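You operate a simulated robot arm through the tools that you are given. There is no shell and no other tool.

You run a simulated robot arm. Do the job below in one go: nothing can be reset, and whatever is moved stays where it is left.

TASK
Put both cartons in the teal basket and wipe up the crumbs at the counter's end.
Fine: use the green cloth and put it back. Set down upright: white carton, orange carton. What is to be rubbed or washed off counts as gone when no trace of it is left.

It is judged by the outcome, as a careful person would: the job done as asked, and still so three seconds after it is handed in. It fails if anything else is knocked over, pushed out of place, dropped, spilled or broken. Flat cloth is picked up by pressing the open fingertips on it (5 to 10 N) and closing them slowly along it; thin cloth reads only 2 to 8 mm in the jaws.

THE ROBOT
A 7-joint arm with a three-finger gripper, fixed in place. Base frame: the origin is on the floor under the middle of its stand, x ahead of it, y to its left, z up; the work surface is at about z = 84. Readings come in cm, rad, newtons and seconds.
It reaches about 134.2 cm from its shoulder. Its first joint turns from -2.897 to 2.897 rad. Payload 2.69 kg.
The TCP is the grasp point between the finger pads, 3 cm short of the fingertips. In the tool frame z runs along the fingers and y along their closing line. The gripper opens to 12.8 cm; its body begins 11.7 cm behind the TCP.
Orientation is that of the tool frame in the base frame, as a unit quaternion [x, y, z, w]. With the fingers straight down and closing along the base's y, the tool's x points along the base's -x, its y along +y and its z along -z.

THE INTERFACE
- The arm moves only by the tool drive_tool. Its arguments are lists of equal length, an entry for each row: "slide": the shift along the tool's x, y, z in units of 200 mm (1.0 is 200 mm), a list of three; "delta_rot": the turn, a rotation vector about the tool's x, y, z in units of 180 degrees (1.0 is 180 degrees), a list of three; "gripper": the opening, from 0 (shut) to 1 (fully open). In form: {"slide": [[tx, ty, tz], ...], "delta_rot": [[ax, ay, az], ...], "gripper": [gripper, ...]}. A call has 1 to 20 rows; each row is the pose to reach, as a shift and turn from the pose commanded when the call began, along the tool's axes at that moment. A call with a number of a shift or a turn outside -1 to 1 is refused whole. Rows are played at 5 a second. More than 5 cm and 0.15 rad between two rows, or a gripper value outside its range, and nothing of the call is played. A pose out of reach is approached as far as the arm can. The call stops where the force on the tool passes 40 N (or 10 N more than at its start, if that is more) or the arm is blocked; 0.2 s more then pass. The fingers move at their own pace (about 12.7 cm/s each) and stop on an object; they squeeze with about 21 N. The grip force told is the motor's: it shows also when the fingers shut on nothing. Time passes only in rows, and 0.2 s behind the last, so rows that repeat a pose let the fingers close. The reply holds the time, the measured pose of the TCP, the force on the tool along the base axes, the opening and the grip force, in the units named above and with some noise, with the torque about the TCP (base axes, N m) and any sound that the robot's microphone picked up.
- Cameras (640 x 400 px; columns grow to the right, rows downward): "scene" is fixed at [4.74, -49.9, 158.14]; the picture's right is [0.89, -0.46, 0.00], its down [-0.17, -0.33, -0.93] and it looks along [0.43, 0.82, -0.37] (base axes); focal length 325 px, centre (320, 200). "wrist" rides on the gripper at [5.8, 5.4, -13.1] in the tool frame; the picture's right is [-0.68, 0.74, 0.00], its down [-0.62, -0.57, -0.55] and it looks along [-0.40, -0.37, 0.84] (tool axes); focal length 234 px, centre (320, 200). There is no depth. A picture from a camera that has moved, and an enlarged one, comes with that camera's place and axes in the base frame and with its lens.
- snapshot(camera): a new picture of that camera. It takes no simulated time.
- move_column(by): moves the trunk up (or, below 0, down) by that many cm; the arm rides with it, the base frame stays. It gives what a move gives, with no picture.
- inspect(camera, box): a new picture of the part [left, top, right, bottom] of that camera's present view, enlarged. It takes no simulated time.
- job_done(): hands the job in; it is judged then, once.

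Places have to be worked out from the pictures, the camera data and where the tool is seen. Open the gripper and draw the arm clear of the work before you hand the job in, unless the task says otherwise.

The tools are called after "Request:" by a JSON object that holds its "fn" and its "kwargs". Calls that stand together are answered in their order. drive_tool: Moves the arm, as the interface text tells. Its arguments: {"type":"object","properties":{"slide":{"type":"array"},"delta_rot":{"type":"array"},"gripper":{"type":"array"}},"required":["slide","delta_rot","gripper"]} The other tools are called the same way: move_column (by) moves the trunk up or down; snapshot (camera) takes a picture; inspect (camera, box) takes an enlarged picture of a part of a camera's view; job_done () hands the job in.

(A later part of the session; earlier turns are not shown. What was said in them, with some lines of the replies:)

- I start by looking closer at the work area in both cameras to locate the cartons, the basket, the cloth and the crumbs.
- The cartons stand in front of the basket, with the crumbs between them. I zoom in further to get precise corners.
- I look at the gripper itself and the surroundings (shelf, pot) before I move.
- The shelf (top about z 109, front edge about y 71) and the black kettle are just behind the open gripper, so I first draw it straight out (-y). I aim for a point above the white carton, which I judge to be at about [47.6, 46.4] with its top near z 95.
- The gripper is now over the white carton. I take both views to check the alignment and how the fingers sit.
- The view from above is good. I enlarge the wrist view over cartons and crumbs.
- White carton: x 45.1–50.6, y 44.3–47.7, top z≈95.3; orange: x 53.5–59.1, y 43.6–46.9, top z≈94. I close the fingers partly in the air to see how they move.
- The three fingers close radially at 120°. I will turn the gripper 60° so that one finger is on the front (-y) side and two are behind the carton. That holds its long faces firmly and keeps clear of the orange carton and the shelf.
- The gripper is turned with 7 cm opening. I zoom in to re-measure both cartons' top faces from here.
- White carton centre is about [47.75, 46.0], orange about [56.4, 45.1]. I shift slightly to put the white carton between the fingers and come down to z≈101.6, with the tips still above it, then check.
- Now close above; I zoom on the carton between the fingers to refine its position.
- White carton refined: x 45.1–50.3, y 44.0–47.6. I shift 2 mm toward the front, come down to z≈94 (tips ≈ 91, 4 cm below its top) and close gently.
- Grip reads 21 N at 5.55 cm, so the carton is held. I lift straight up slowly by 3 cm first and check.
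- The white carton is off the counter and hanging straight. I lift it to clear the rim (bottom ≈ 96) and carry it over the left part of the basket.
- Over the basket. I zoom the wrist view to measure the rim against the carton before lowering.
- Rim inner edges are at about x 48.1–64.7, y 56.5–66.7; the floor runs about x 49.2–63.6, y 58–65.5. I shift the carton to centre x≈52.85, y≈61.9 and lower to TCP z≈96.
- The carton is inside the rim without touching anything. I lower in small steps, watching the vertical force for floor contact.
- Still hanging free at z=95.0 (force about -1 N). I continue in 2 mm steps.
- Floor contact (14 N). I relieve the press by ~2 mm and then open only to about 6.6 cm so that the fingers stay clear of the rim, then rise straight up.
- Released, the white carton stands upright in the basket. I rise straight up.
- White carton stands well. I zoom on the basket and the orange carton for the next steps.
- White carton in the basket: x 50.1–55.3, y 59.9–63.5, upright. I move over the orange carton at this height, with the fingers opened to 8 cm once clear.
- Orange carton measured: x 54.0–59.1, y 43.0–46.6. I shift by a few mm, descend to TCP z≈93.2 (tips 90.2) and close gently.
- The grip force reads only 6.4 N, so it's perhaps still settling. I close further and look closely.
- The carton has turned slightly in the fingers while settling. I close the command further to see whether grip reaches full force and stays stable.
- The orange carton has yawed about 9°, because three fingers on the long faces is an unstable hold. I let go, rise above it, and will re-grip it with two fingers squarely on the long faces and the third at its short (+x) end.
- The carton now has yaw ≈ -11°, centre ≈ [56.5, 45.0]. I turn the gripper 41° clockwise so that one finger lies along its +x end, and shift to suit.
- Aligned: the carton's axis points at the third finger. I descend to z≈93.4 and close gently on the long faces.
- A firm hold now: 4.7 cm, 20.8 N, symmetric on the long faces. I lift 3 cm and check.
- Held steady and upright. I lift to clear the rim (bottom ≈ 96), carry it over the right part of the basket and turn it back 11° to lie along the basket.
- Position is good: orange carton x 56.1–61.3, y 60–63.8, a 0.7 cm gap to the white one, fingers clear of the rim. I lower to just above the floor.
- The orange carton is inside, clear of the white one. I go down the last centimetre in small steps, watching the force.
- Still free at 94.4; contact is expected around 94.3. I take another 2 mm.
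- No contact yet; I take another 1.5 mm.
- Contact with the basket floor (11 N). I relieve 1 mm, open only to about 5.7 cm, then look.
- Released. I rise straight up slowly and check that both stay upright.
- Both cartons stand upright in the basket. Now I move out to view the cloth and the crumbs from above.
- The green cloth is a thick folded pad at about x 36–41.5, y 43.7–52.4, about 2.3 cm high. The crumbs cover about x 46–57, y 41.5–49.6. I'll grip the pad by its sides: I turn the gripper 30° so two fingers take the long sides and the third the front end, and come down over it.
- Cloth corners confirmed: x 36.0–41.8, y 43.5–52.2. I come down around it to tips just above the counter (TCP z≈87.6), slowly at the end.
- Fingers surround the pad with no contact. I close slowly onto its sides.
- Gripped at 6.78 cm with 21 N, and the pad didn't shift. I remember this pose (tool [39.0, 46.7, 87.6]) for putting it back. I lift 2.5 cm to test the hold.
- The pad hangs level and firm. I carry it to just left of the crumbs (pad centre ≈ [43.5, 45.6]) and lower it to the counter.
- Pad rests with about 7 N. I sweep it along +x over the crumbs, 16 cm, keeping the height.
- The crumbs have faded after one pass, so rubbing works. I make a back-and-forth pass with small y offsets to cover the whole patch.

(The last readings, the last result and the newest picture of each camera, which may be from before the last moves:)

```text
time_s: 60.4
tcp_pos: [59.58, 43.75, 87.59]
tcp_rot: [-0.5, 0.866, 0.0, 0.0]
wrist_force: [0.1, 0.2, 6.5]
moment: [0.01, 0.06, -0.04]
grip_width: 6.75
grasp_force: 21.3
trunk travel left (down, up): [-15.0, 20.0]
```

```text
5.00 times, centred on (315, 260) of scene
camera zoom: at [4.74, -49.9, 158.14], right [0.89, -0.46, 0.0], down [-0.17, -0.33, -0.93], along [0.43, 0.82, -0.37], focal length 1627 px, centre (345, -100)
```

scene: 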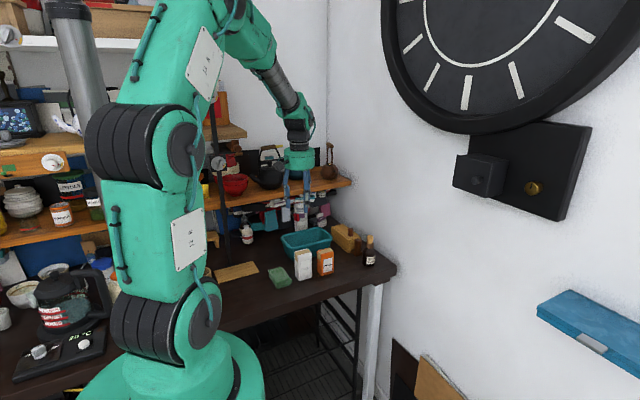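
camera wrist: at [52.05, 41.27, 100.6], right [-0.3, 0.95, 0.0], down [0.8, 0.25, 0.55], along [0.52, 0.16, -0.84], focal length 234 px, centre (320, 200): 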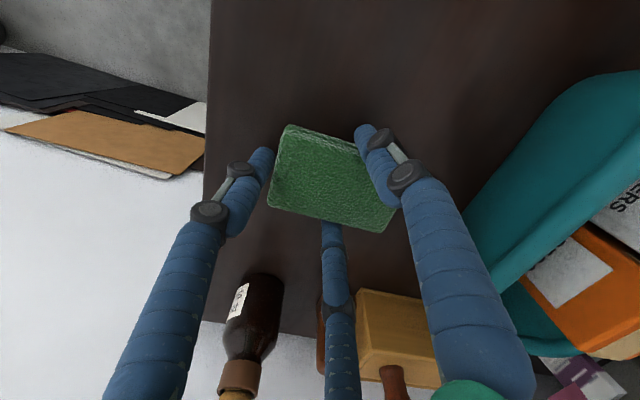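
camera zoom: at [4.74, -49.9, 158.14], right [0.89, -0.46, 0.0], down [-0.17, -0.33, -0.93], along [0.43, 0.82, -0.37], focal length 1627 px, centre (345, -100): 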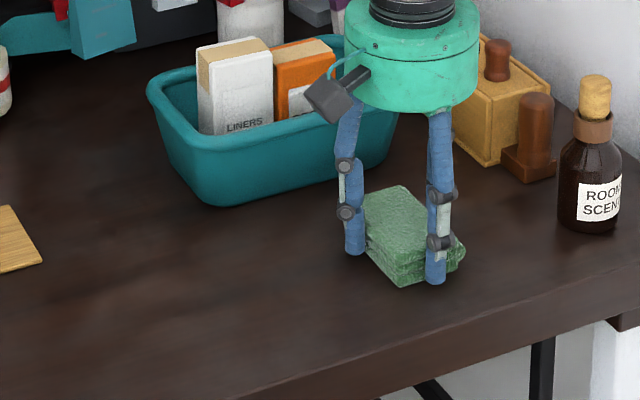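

The patch looks clean. I zoom in for any remaining trace.

Request:
{"fn": "inspect", "kwargs": {"camera": "scene", "box": [285, 255, 335, 290]}}

Request:
{"fn": "inspect", "kwargs": {"camera": "wrist", "box": [290, 0, 470, 130]}}

```text
11.43 times, centred on (310, 272) of scene
camera zoom: at [4.74, -49.9, 158.14], right [0.89, -0.46, 0.0], down [-0.17, -0.33, -0.93], along [0.43, 0.82, -0.37], focal length 3718 px, centre (434, -629)
```

zoom: 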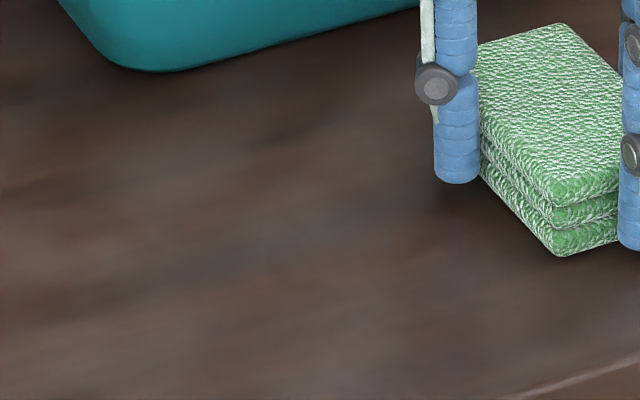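

```text
3.08 times, centred on (380, 65) of wrist
camera zoom: at [52.05, 41.27, 100.6], right [-0.3, 0.95, 0.0], down [0.8, 0.25, 0.55], along [0.52, 0.16, -0.84], focal length 720 px, centre (135, 615)
```

zoom: 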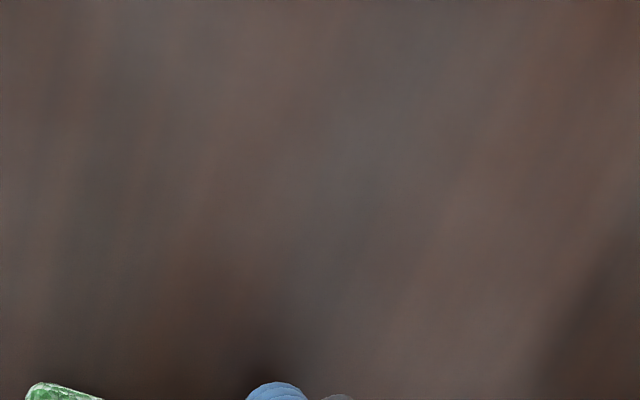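

No trace visible. For safety I make one more back-and-forth pass covering the edges of the patch.

Request:
{"fn": "drive_tool", "kwargs": {"slide": [[-0.039, 0.0225, 0], [-0.053, 0.0883, 0], [-0.003, 0.1749, 0], [0.047, 0.2615, 0], [0.097, 0.3481, 0], [0.147, 0.4347, 0], [0.197, 0.5213, 0], [0.247, 0.6079, 0], [0.297, 0.6945, 0], [0.336, 0.672, 0], [0.375, 0.6495, 0], [0.325, 0.5629, 0], [0.275, 0.4763, 0], [0.225, 0.3897, 0], [0.175, 0.3031, 0], [0.125, 0.2165, 0], [0.075, 0.1299, 0], [0.025, 0.0433, 0]], "delta_rot": [[0, 0, 0], [0, 0, 0], [0, 0, 0], [0, 0, 0], [0, 0, 0], [0, 0, 0], [0, 0, 0], [0, 0, 0], [0, 0, 0], [0, 0, 0], [0, 0, 0], [0, 0, 0], [0, 0, 0], [0, 0, 0], [0, 0, 0], [0, 0, 0], [0, 0, 0], [0, 0, 0]], "gripper": [0.46, 0.46, 0.46, 0.46, 0.46, 0.46, 0.46, 0.46, 0.46, 0.46, 0.46, 0.46, 0.46, 0.46, 0.46, 0.46, 0.46, 0.46]}}

Request:
{"fn": "snapshot", "kwargs": {"camera": "wrist"}}

```text
time_s: 64.2
tcp_pos: [58.62, 43.66, 87.54]
tcp_rot: [-0.5, 0.866, 0.0, 0.0]
wrist_force: [-1.9, -0.2, 9.3]
moment: [0.22, 0.04, -0.05]
grip_width: 6.76
grasp_force: 21.0
trunk travel left (down, up): [-15.0, 20.0]
```

```text
taken
camera wrist: at [51.14, 41.16, 100.56], right [-0.3, 0.95, 0.0], down [0.8, 0.25, 0.55], along [0.52, 0.16, -0.84], focal length 234 px, centre (320, 200)
```

wrist: 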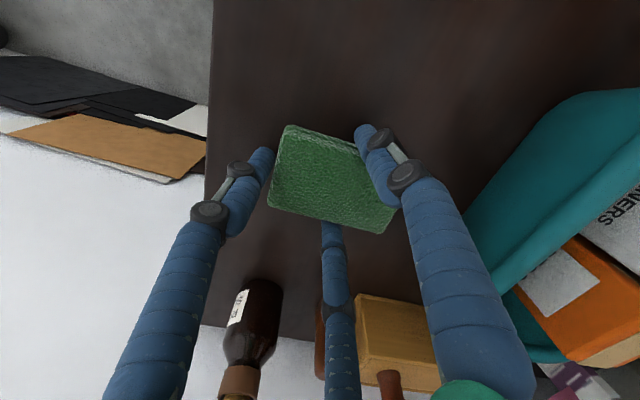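

I lift the cloth 3 cm and carry it back above its original place.

Request:
{"fn": "drive_tool", "kwargs": {"slide": [[0, 0, -0.06], [0, 0, -0.15], [0.04, 0.103, -0.15], [0.1, 0.257, -0.15], [0.17, 0.436, -0.15], [0.24, 0.616, -0.15], [0.3, 0.77, -0.15], [0.34, 0.873, -0.15], [0.36, 0.924, -0.15], [0.36, 0.924, -0.15]], "delta_rot": [[0, 0, 0], [0, 0, 0], [0, 0, 0], [0, 0, 0], [0, 0, 0], [0, 0, 0], [0, 0, 0], [0, 0, 0], [0, 0, 0], [0, 0, 0]], "gripper": [0.46, 0.46, 0.46, 0.46, 0.46, 0.46, 0.46, 0.46, 0.46, 0.46]}}

Request:
{"fn": "snapshot", "kwargs": {"camera": "wrist"}}

Request:
{"fn": "inspect", "kwargs": {"camera": "scene", "box": [280, 240, 360, 295]}}

```text
time_s: 66.4
tcp_pos: [38.94, 46.78, 90.76]
tcp_rot: [-0.5, 0.866, -0.001, -0.001]
wrist_force: [-0.3, -0.2, -0.7]
moment: [0.01, 0.0, 0.02]
grip_width: 6.76
grasp_force: 20.9
trunk travel left (down, up): [-15.0, 20.0]
```

```text
taken
camera wrist: at [31.41, 44.29, 103.75], right [-0.3, 0.95, 0.0], down [0.8, 0.25, 0.55], along [0.52, 0.16, -0.84], focal length 234 px, centre (320, 200)
```

wrist: 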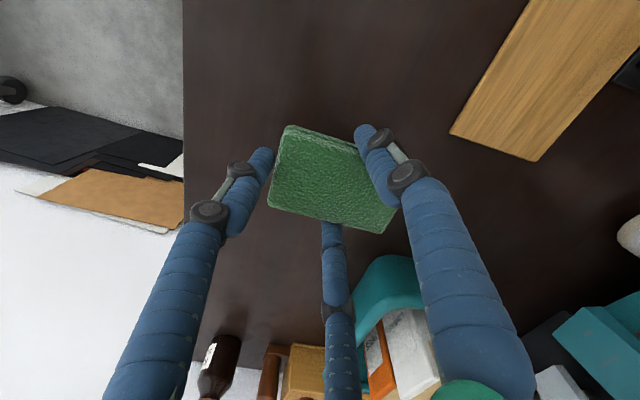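

```text
7.27 times, centred on (320, 268) of scene
camera zoom: at [4.74, -49.9, 158.14], right [0.89, -0.46, 0.0], down [-0.17, -0.33, -0.93], along [0.43, 0.82, -0.37], focal length 2366 px, centre (320, -291)
```

zoom: 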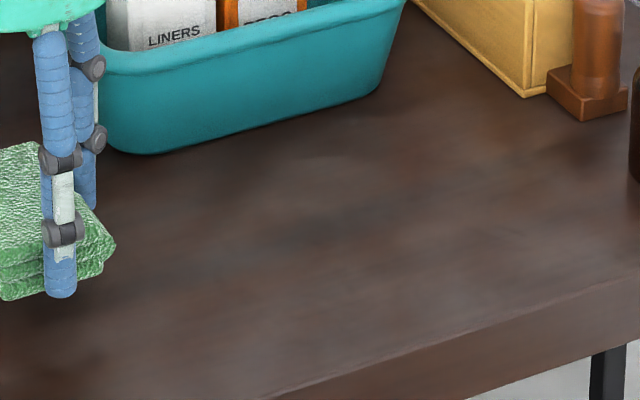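

The counter looks spotless there. I double-check the patch through the wrist camera before setting the cloth down.

Request:
{"fn": "inspect", "kwargs": {"camera": "wrist", "box": [190, 200, 340, 360]}}

Request:
{"fn": "inspect", "kwargs": {"camera": "scene", "box": [290, 255, 340, 290]}}

```text
2.50 times, centred on (265, 280) of wrist
camera zoom: at [31.41, 44.29, 103.75], right [-0.3, 0.95, 0.0], down [0.8, 0.25, 0.55], along [0.52, 0.16, -0.84], focal length 585 px, centre (458, 0)
```

zoom: 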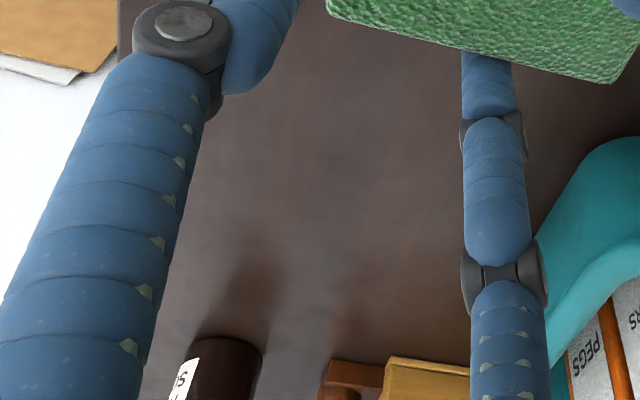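

```text
11.43 times, centred on (315, 272) of scene
camera zoom: at [4.74, -49.9, 158.14], right [0.89, -0.46, 0.0], down [-0.17, -0.33, -0.93], along [0.43, 0.82, -0.37], focal length 3718 px, centre (377, -629)
```

zoom: 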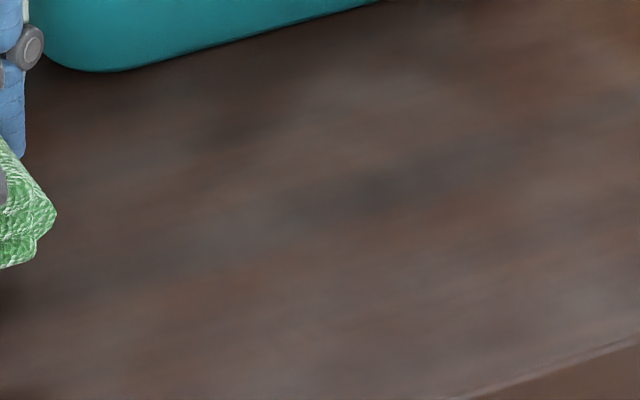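

Clean. I lower the cloth to the exact pose where I took it.

Request:
{"fn": "drive_tool", "kwargs": {"slide": [[0, 0, 0.06], [0, 0, 0.11], [0, 0, 0.135], [0, 0, 0.145], [0, 0, 0.145]], "delta_rot": [[0, 0, 0], [0, 0, 0], [0, 0, 0], [0, 0, 0], [0, 0, 0]], "gripper": [0.46, 0.46, 0.46, 0.46, 0.46]}}

```text
time_s: 67.6
tcp_pos: [38.99, 46.74, 87.68]
tcp_rot: [-0.499, 0.866, 0.0, -0.001]
wrist_force: [0.7, -0.1, -0.6]
moment: [0.05, 0.01, -0.02]
grip_width: 6.74
grasp_force: 20.9
trunk travel left (down, up): [-15.0, 20.0]
```

It is at the counter within about a millimetre (no load yet). I lower 1 mm more and open slowly.

Request:
{"fn": "drive_tool", "kwargs": {"slide": [[0, 0, 0.005], [0, 0, 0.005], [0, 0, 0.005], [0, 0, 0.005], [0, 0, 0.005], [0, 0, 0.005], [0, 0, 0.005], [0, 0, 0.005]], "delta_rot": [[0, 0, 0], [0, 0, 0], [0, 0, 0], [0, 0, 0], [0, 0, 0], [0, 0, 0], [0, 0, 0], [0, 0, 0]], "gripper": [0.46, 0.5, 0.54, 0.58, 0.62, 0.68, 0.74, 0.74]}}

Request:
{"fn": "snapshot", "kwargs": {"camera": "wrist"}}

Request:
{"fn": "inspect", "kwargs": {"camera": "scene", "box": [230, 220, 330, 300]}}

```text
time_s: 69.4
tcp_pos: [38.91, 46.77, 87.57]
tcp_rot: [-0.5, 0.866, 0.0, 0.0]
wrist_force: [-0.1, -1.4, 0.2]
moment: [0.01, -0.03, 0.01]
grip_width: 9.47
grasp_force: 0.1
trunk travel left (down, up): [-15.0, 20.0]
```

```text
taken
camera wrist: at [31.42, 44.28, 100.61], right [-0.3, 0.95, 0.0], down [0.8, 0.25, 0.55], along [0.52, 0.16, -0.84], focal length 234 px, centre (320, 200)
```

wrist: 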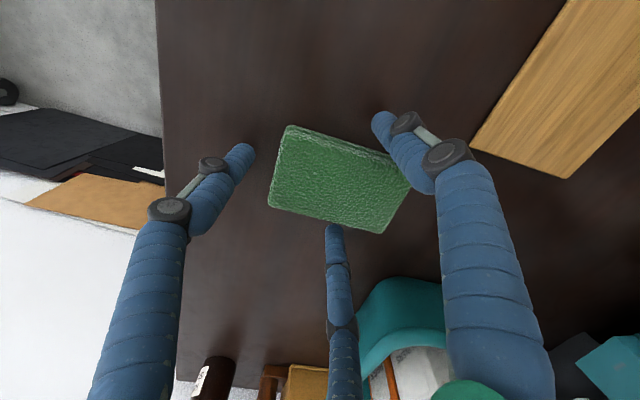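

```text
5.00 times, centred on (280, 260) of scene
camera zoom: at [4.74, -49.9, 158.14], right [0.89, -0.46, 0.0], down [-0.17, -0.33, -0.93], along [0.43, 0.82, -0.37], focal length 1627 px, centre (520, -100)
```

zoom: 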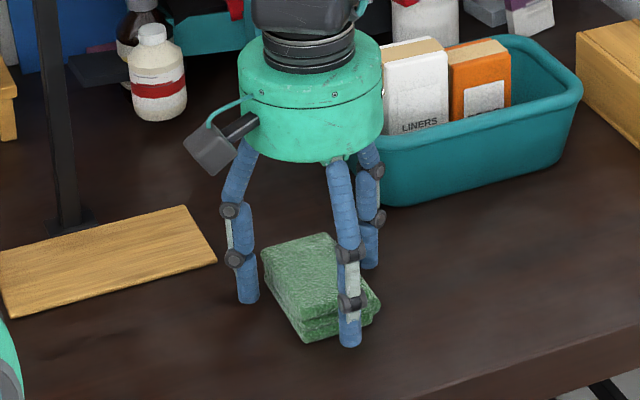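

The cloth lies where it was and the fingers are open and clear. I rise straight up, well above everything.

Request:
{"fn": "drive_tool", "kwargs": {"slide": [[0, 0, -0.04], [0, 0, -0.1], [0, 0, -0.2], [0, 0, -0.35], [0, 0, -0.52], [0, 0, -0.7], [0, 0, -0.88], [0, 0, -1.0], [0, 0, -1.0]], "delta_rot": [[0, 0, 0], [0, 0, 0], [0, 0, 0], [0, 0, 0], [0, 0, 0], [0, 0, 0], [0, 0, 0], [0, 0, 0], [0, 0, 0]], "gripper": [0.74, 0.74, 0.74, 0.74, 0.74, 0.74, 0.74, 0.74, 0.74]}}

Request:
{"fn": "snapshot", "kwargs": {"camera": "wrist"}}

Request:
{"fn": "snapshot", "kwargs": {"camera": "scene"}}

Request:
{"fn": "inspect", "kwargs": {"camera": "scene", "box": [200, 180, 420, 318]}}

```text
time_s: 71.4
tcp_pos: [38.81, 46.81, 107.62]
tcp_rot: [-0.5, 0.866, 0.0, 0.0]
wrist_force: [0.6, -0.3, -0.3]
moment: [0.0, -0.04, -0.03]
grip_width: 9.47
grasp_force: 0.1
trunk travel left (down, up): [-15.0, 20.0]
```

```text
taken
camera wrist: at [31.23, 44.34, 120.53], right [-0.3, 0.95, 0.0], down [0.8, 0.25, 0.55], along [0.52, 0.16, -0.84], focal length 234 px, centre (320, 200)
```

wrist: 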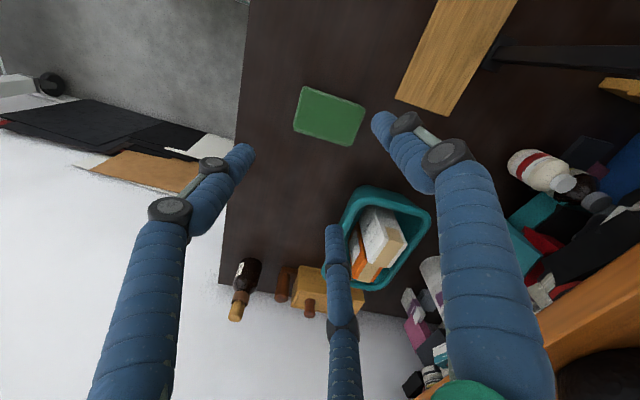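

```text
taken
```

scene: 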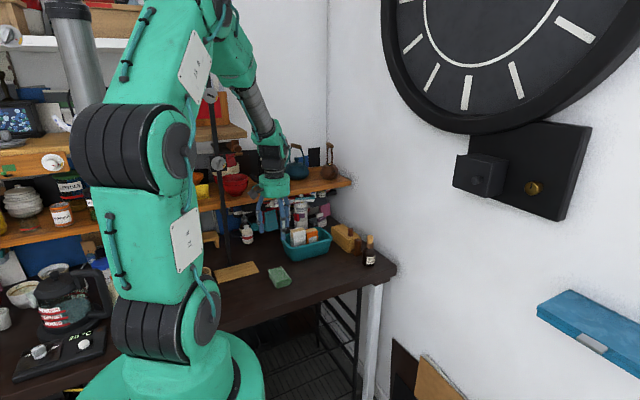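

```text
2.90 times, centred on (310, 249) of scene
camera zoom: at [4.74, -49.9, 158.14], right [0.89, -0.46, 0.0], down [-0.17, -0.33, -0.93], along [0.43, 0.82, -0.37], focal length 943 px, centre (349, 58)
```

zoom: 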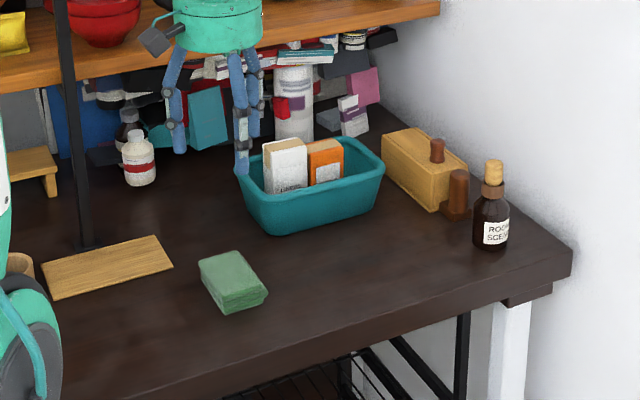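

All is in place: cartons upright in the basket, cloth back, and nothing else moved. I check the wiped area once more in close-up and draw the arm a bit further up and open.

Request:
{"fn": "inspect", "kwargs": {"camera": "wrist", "box": [230, 80, 350, 260]}}

Request:
{"fn": "drive_tool", "kwargs": {"slide": [[0, 0, -0.1], [0, 0, -0.25], [0, 0, -0.4], [0, 0, -0.4]], "delta_rot": [[0, 0, 0], [0, 0, 0], [0, 0, 0], [0, 0, 0]], "gripper": [0.8, 0.9, 1.0, 1.0]}}

Request:
{"fn": "inspect", "kwargs": {"camera": "wrist", "box": [250, 80, 450, 280]}}

Request:
{"fn": "inspect", "kwargs": {"camera": "scene", "box": [260, 215, 350, 295]}}

```text
2.22 times, centred on (290, 170) of wrist
camera zoom: at [31.23, 44.34, 120.53], right [-0.3, 0.95, 0.0], down [0.8, 0.25, 0.55], along [0.52, 0.16, -0.84], focal length 520 px, centre (387, 267)
```

zoom: 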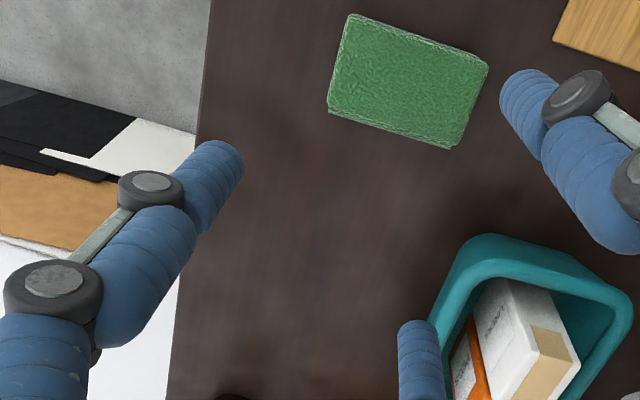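

```text
time_s: 72.4
tcp_pos: [38.97, 46.79, 115.69]
tcp_rot: [-0.5, 0.866, -0.001, 0.0]
wrist_force: [-1.0, 0.4, -0.2]
moment: [-0.01, -0.01, 0.02]
grip_width: 12.81
grasp_force: 0.1
trunk travel left (down, up): [-15.0, 20.0]
```

```text
2.00 times, centred on (350, 180) of wrist
camera zoom: at [31.38, 44.36, 128.69], right [-0.3, 0.95, 0.0], down [0.8, 0.25, 0.55], along [0.52, 0.16, -0.84], focal length 468 px, centre (260, 240)
```

zoom: 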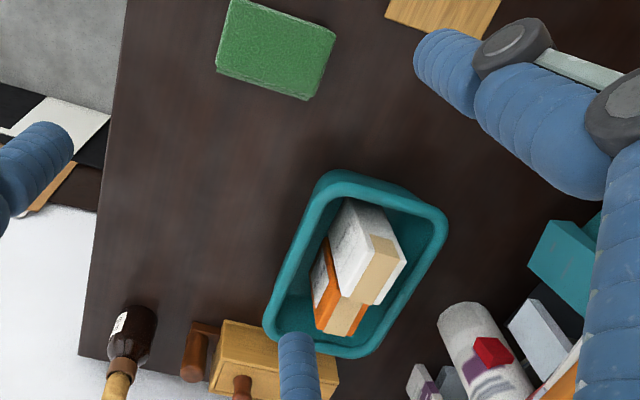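

```text
5.00 times, centred on (305, 255) of scene
camera zoom: at [4.74, -49.9, 158.14], right [0.89, -0.46, 0.0], down [-0.17, -0.33, -0.93], along [0.43, 0.82, -0.37], focal length 1627 px, centre (395, -75)
```

zoom: 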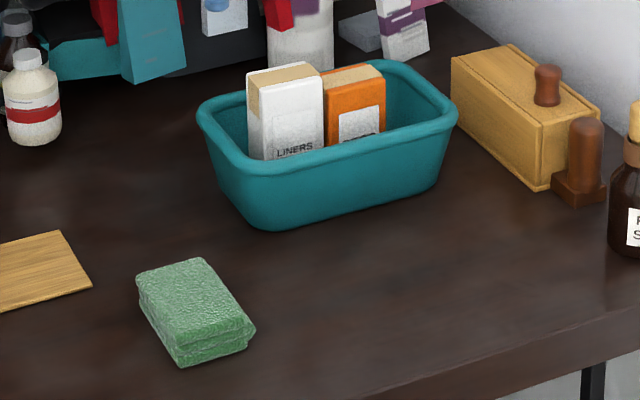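

Both cartons are upright in the teal basket, the crumbs are gone without a trace and the cloth is back in its place. The gripper is open and clear, so I hand the job in.

Request:
{"fn": "job_done", "kwargs": {}}

```text
The job is handed in.
```

Both cartons are standing upright in the teal basket, and the crumbs at the counter's end are wiped up. Close-up views show no trace of them.

I wiped with the green cloth and set it back where it had been. Nothing else was moved or knocked over. The orange carton turned slightly in the first grip, so I let go and gripped it again before lifting it.

The gripper is open, the arm is drawn up clear of the work, and the job is handed in.
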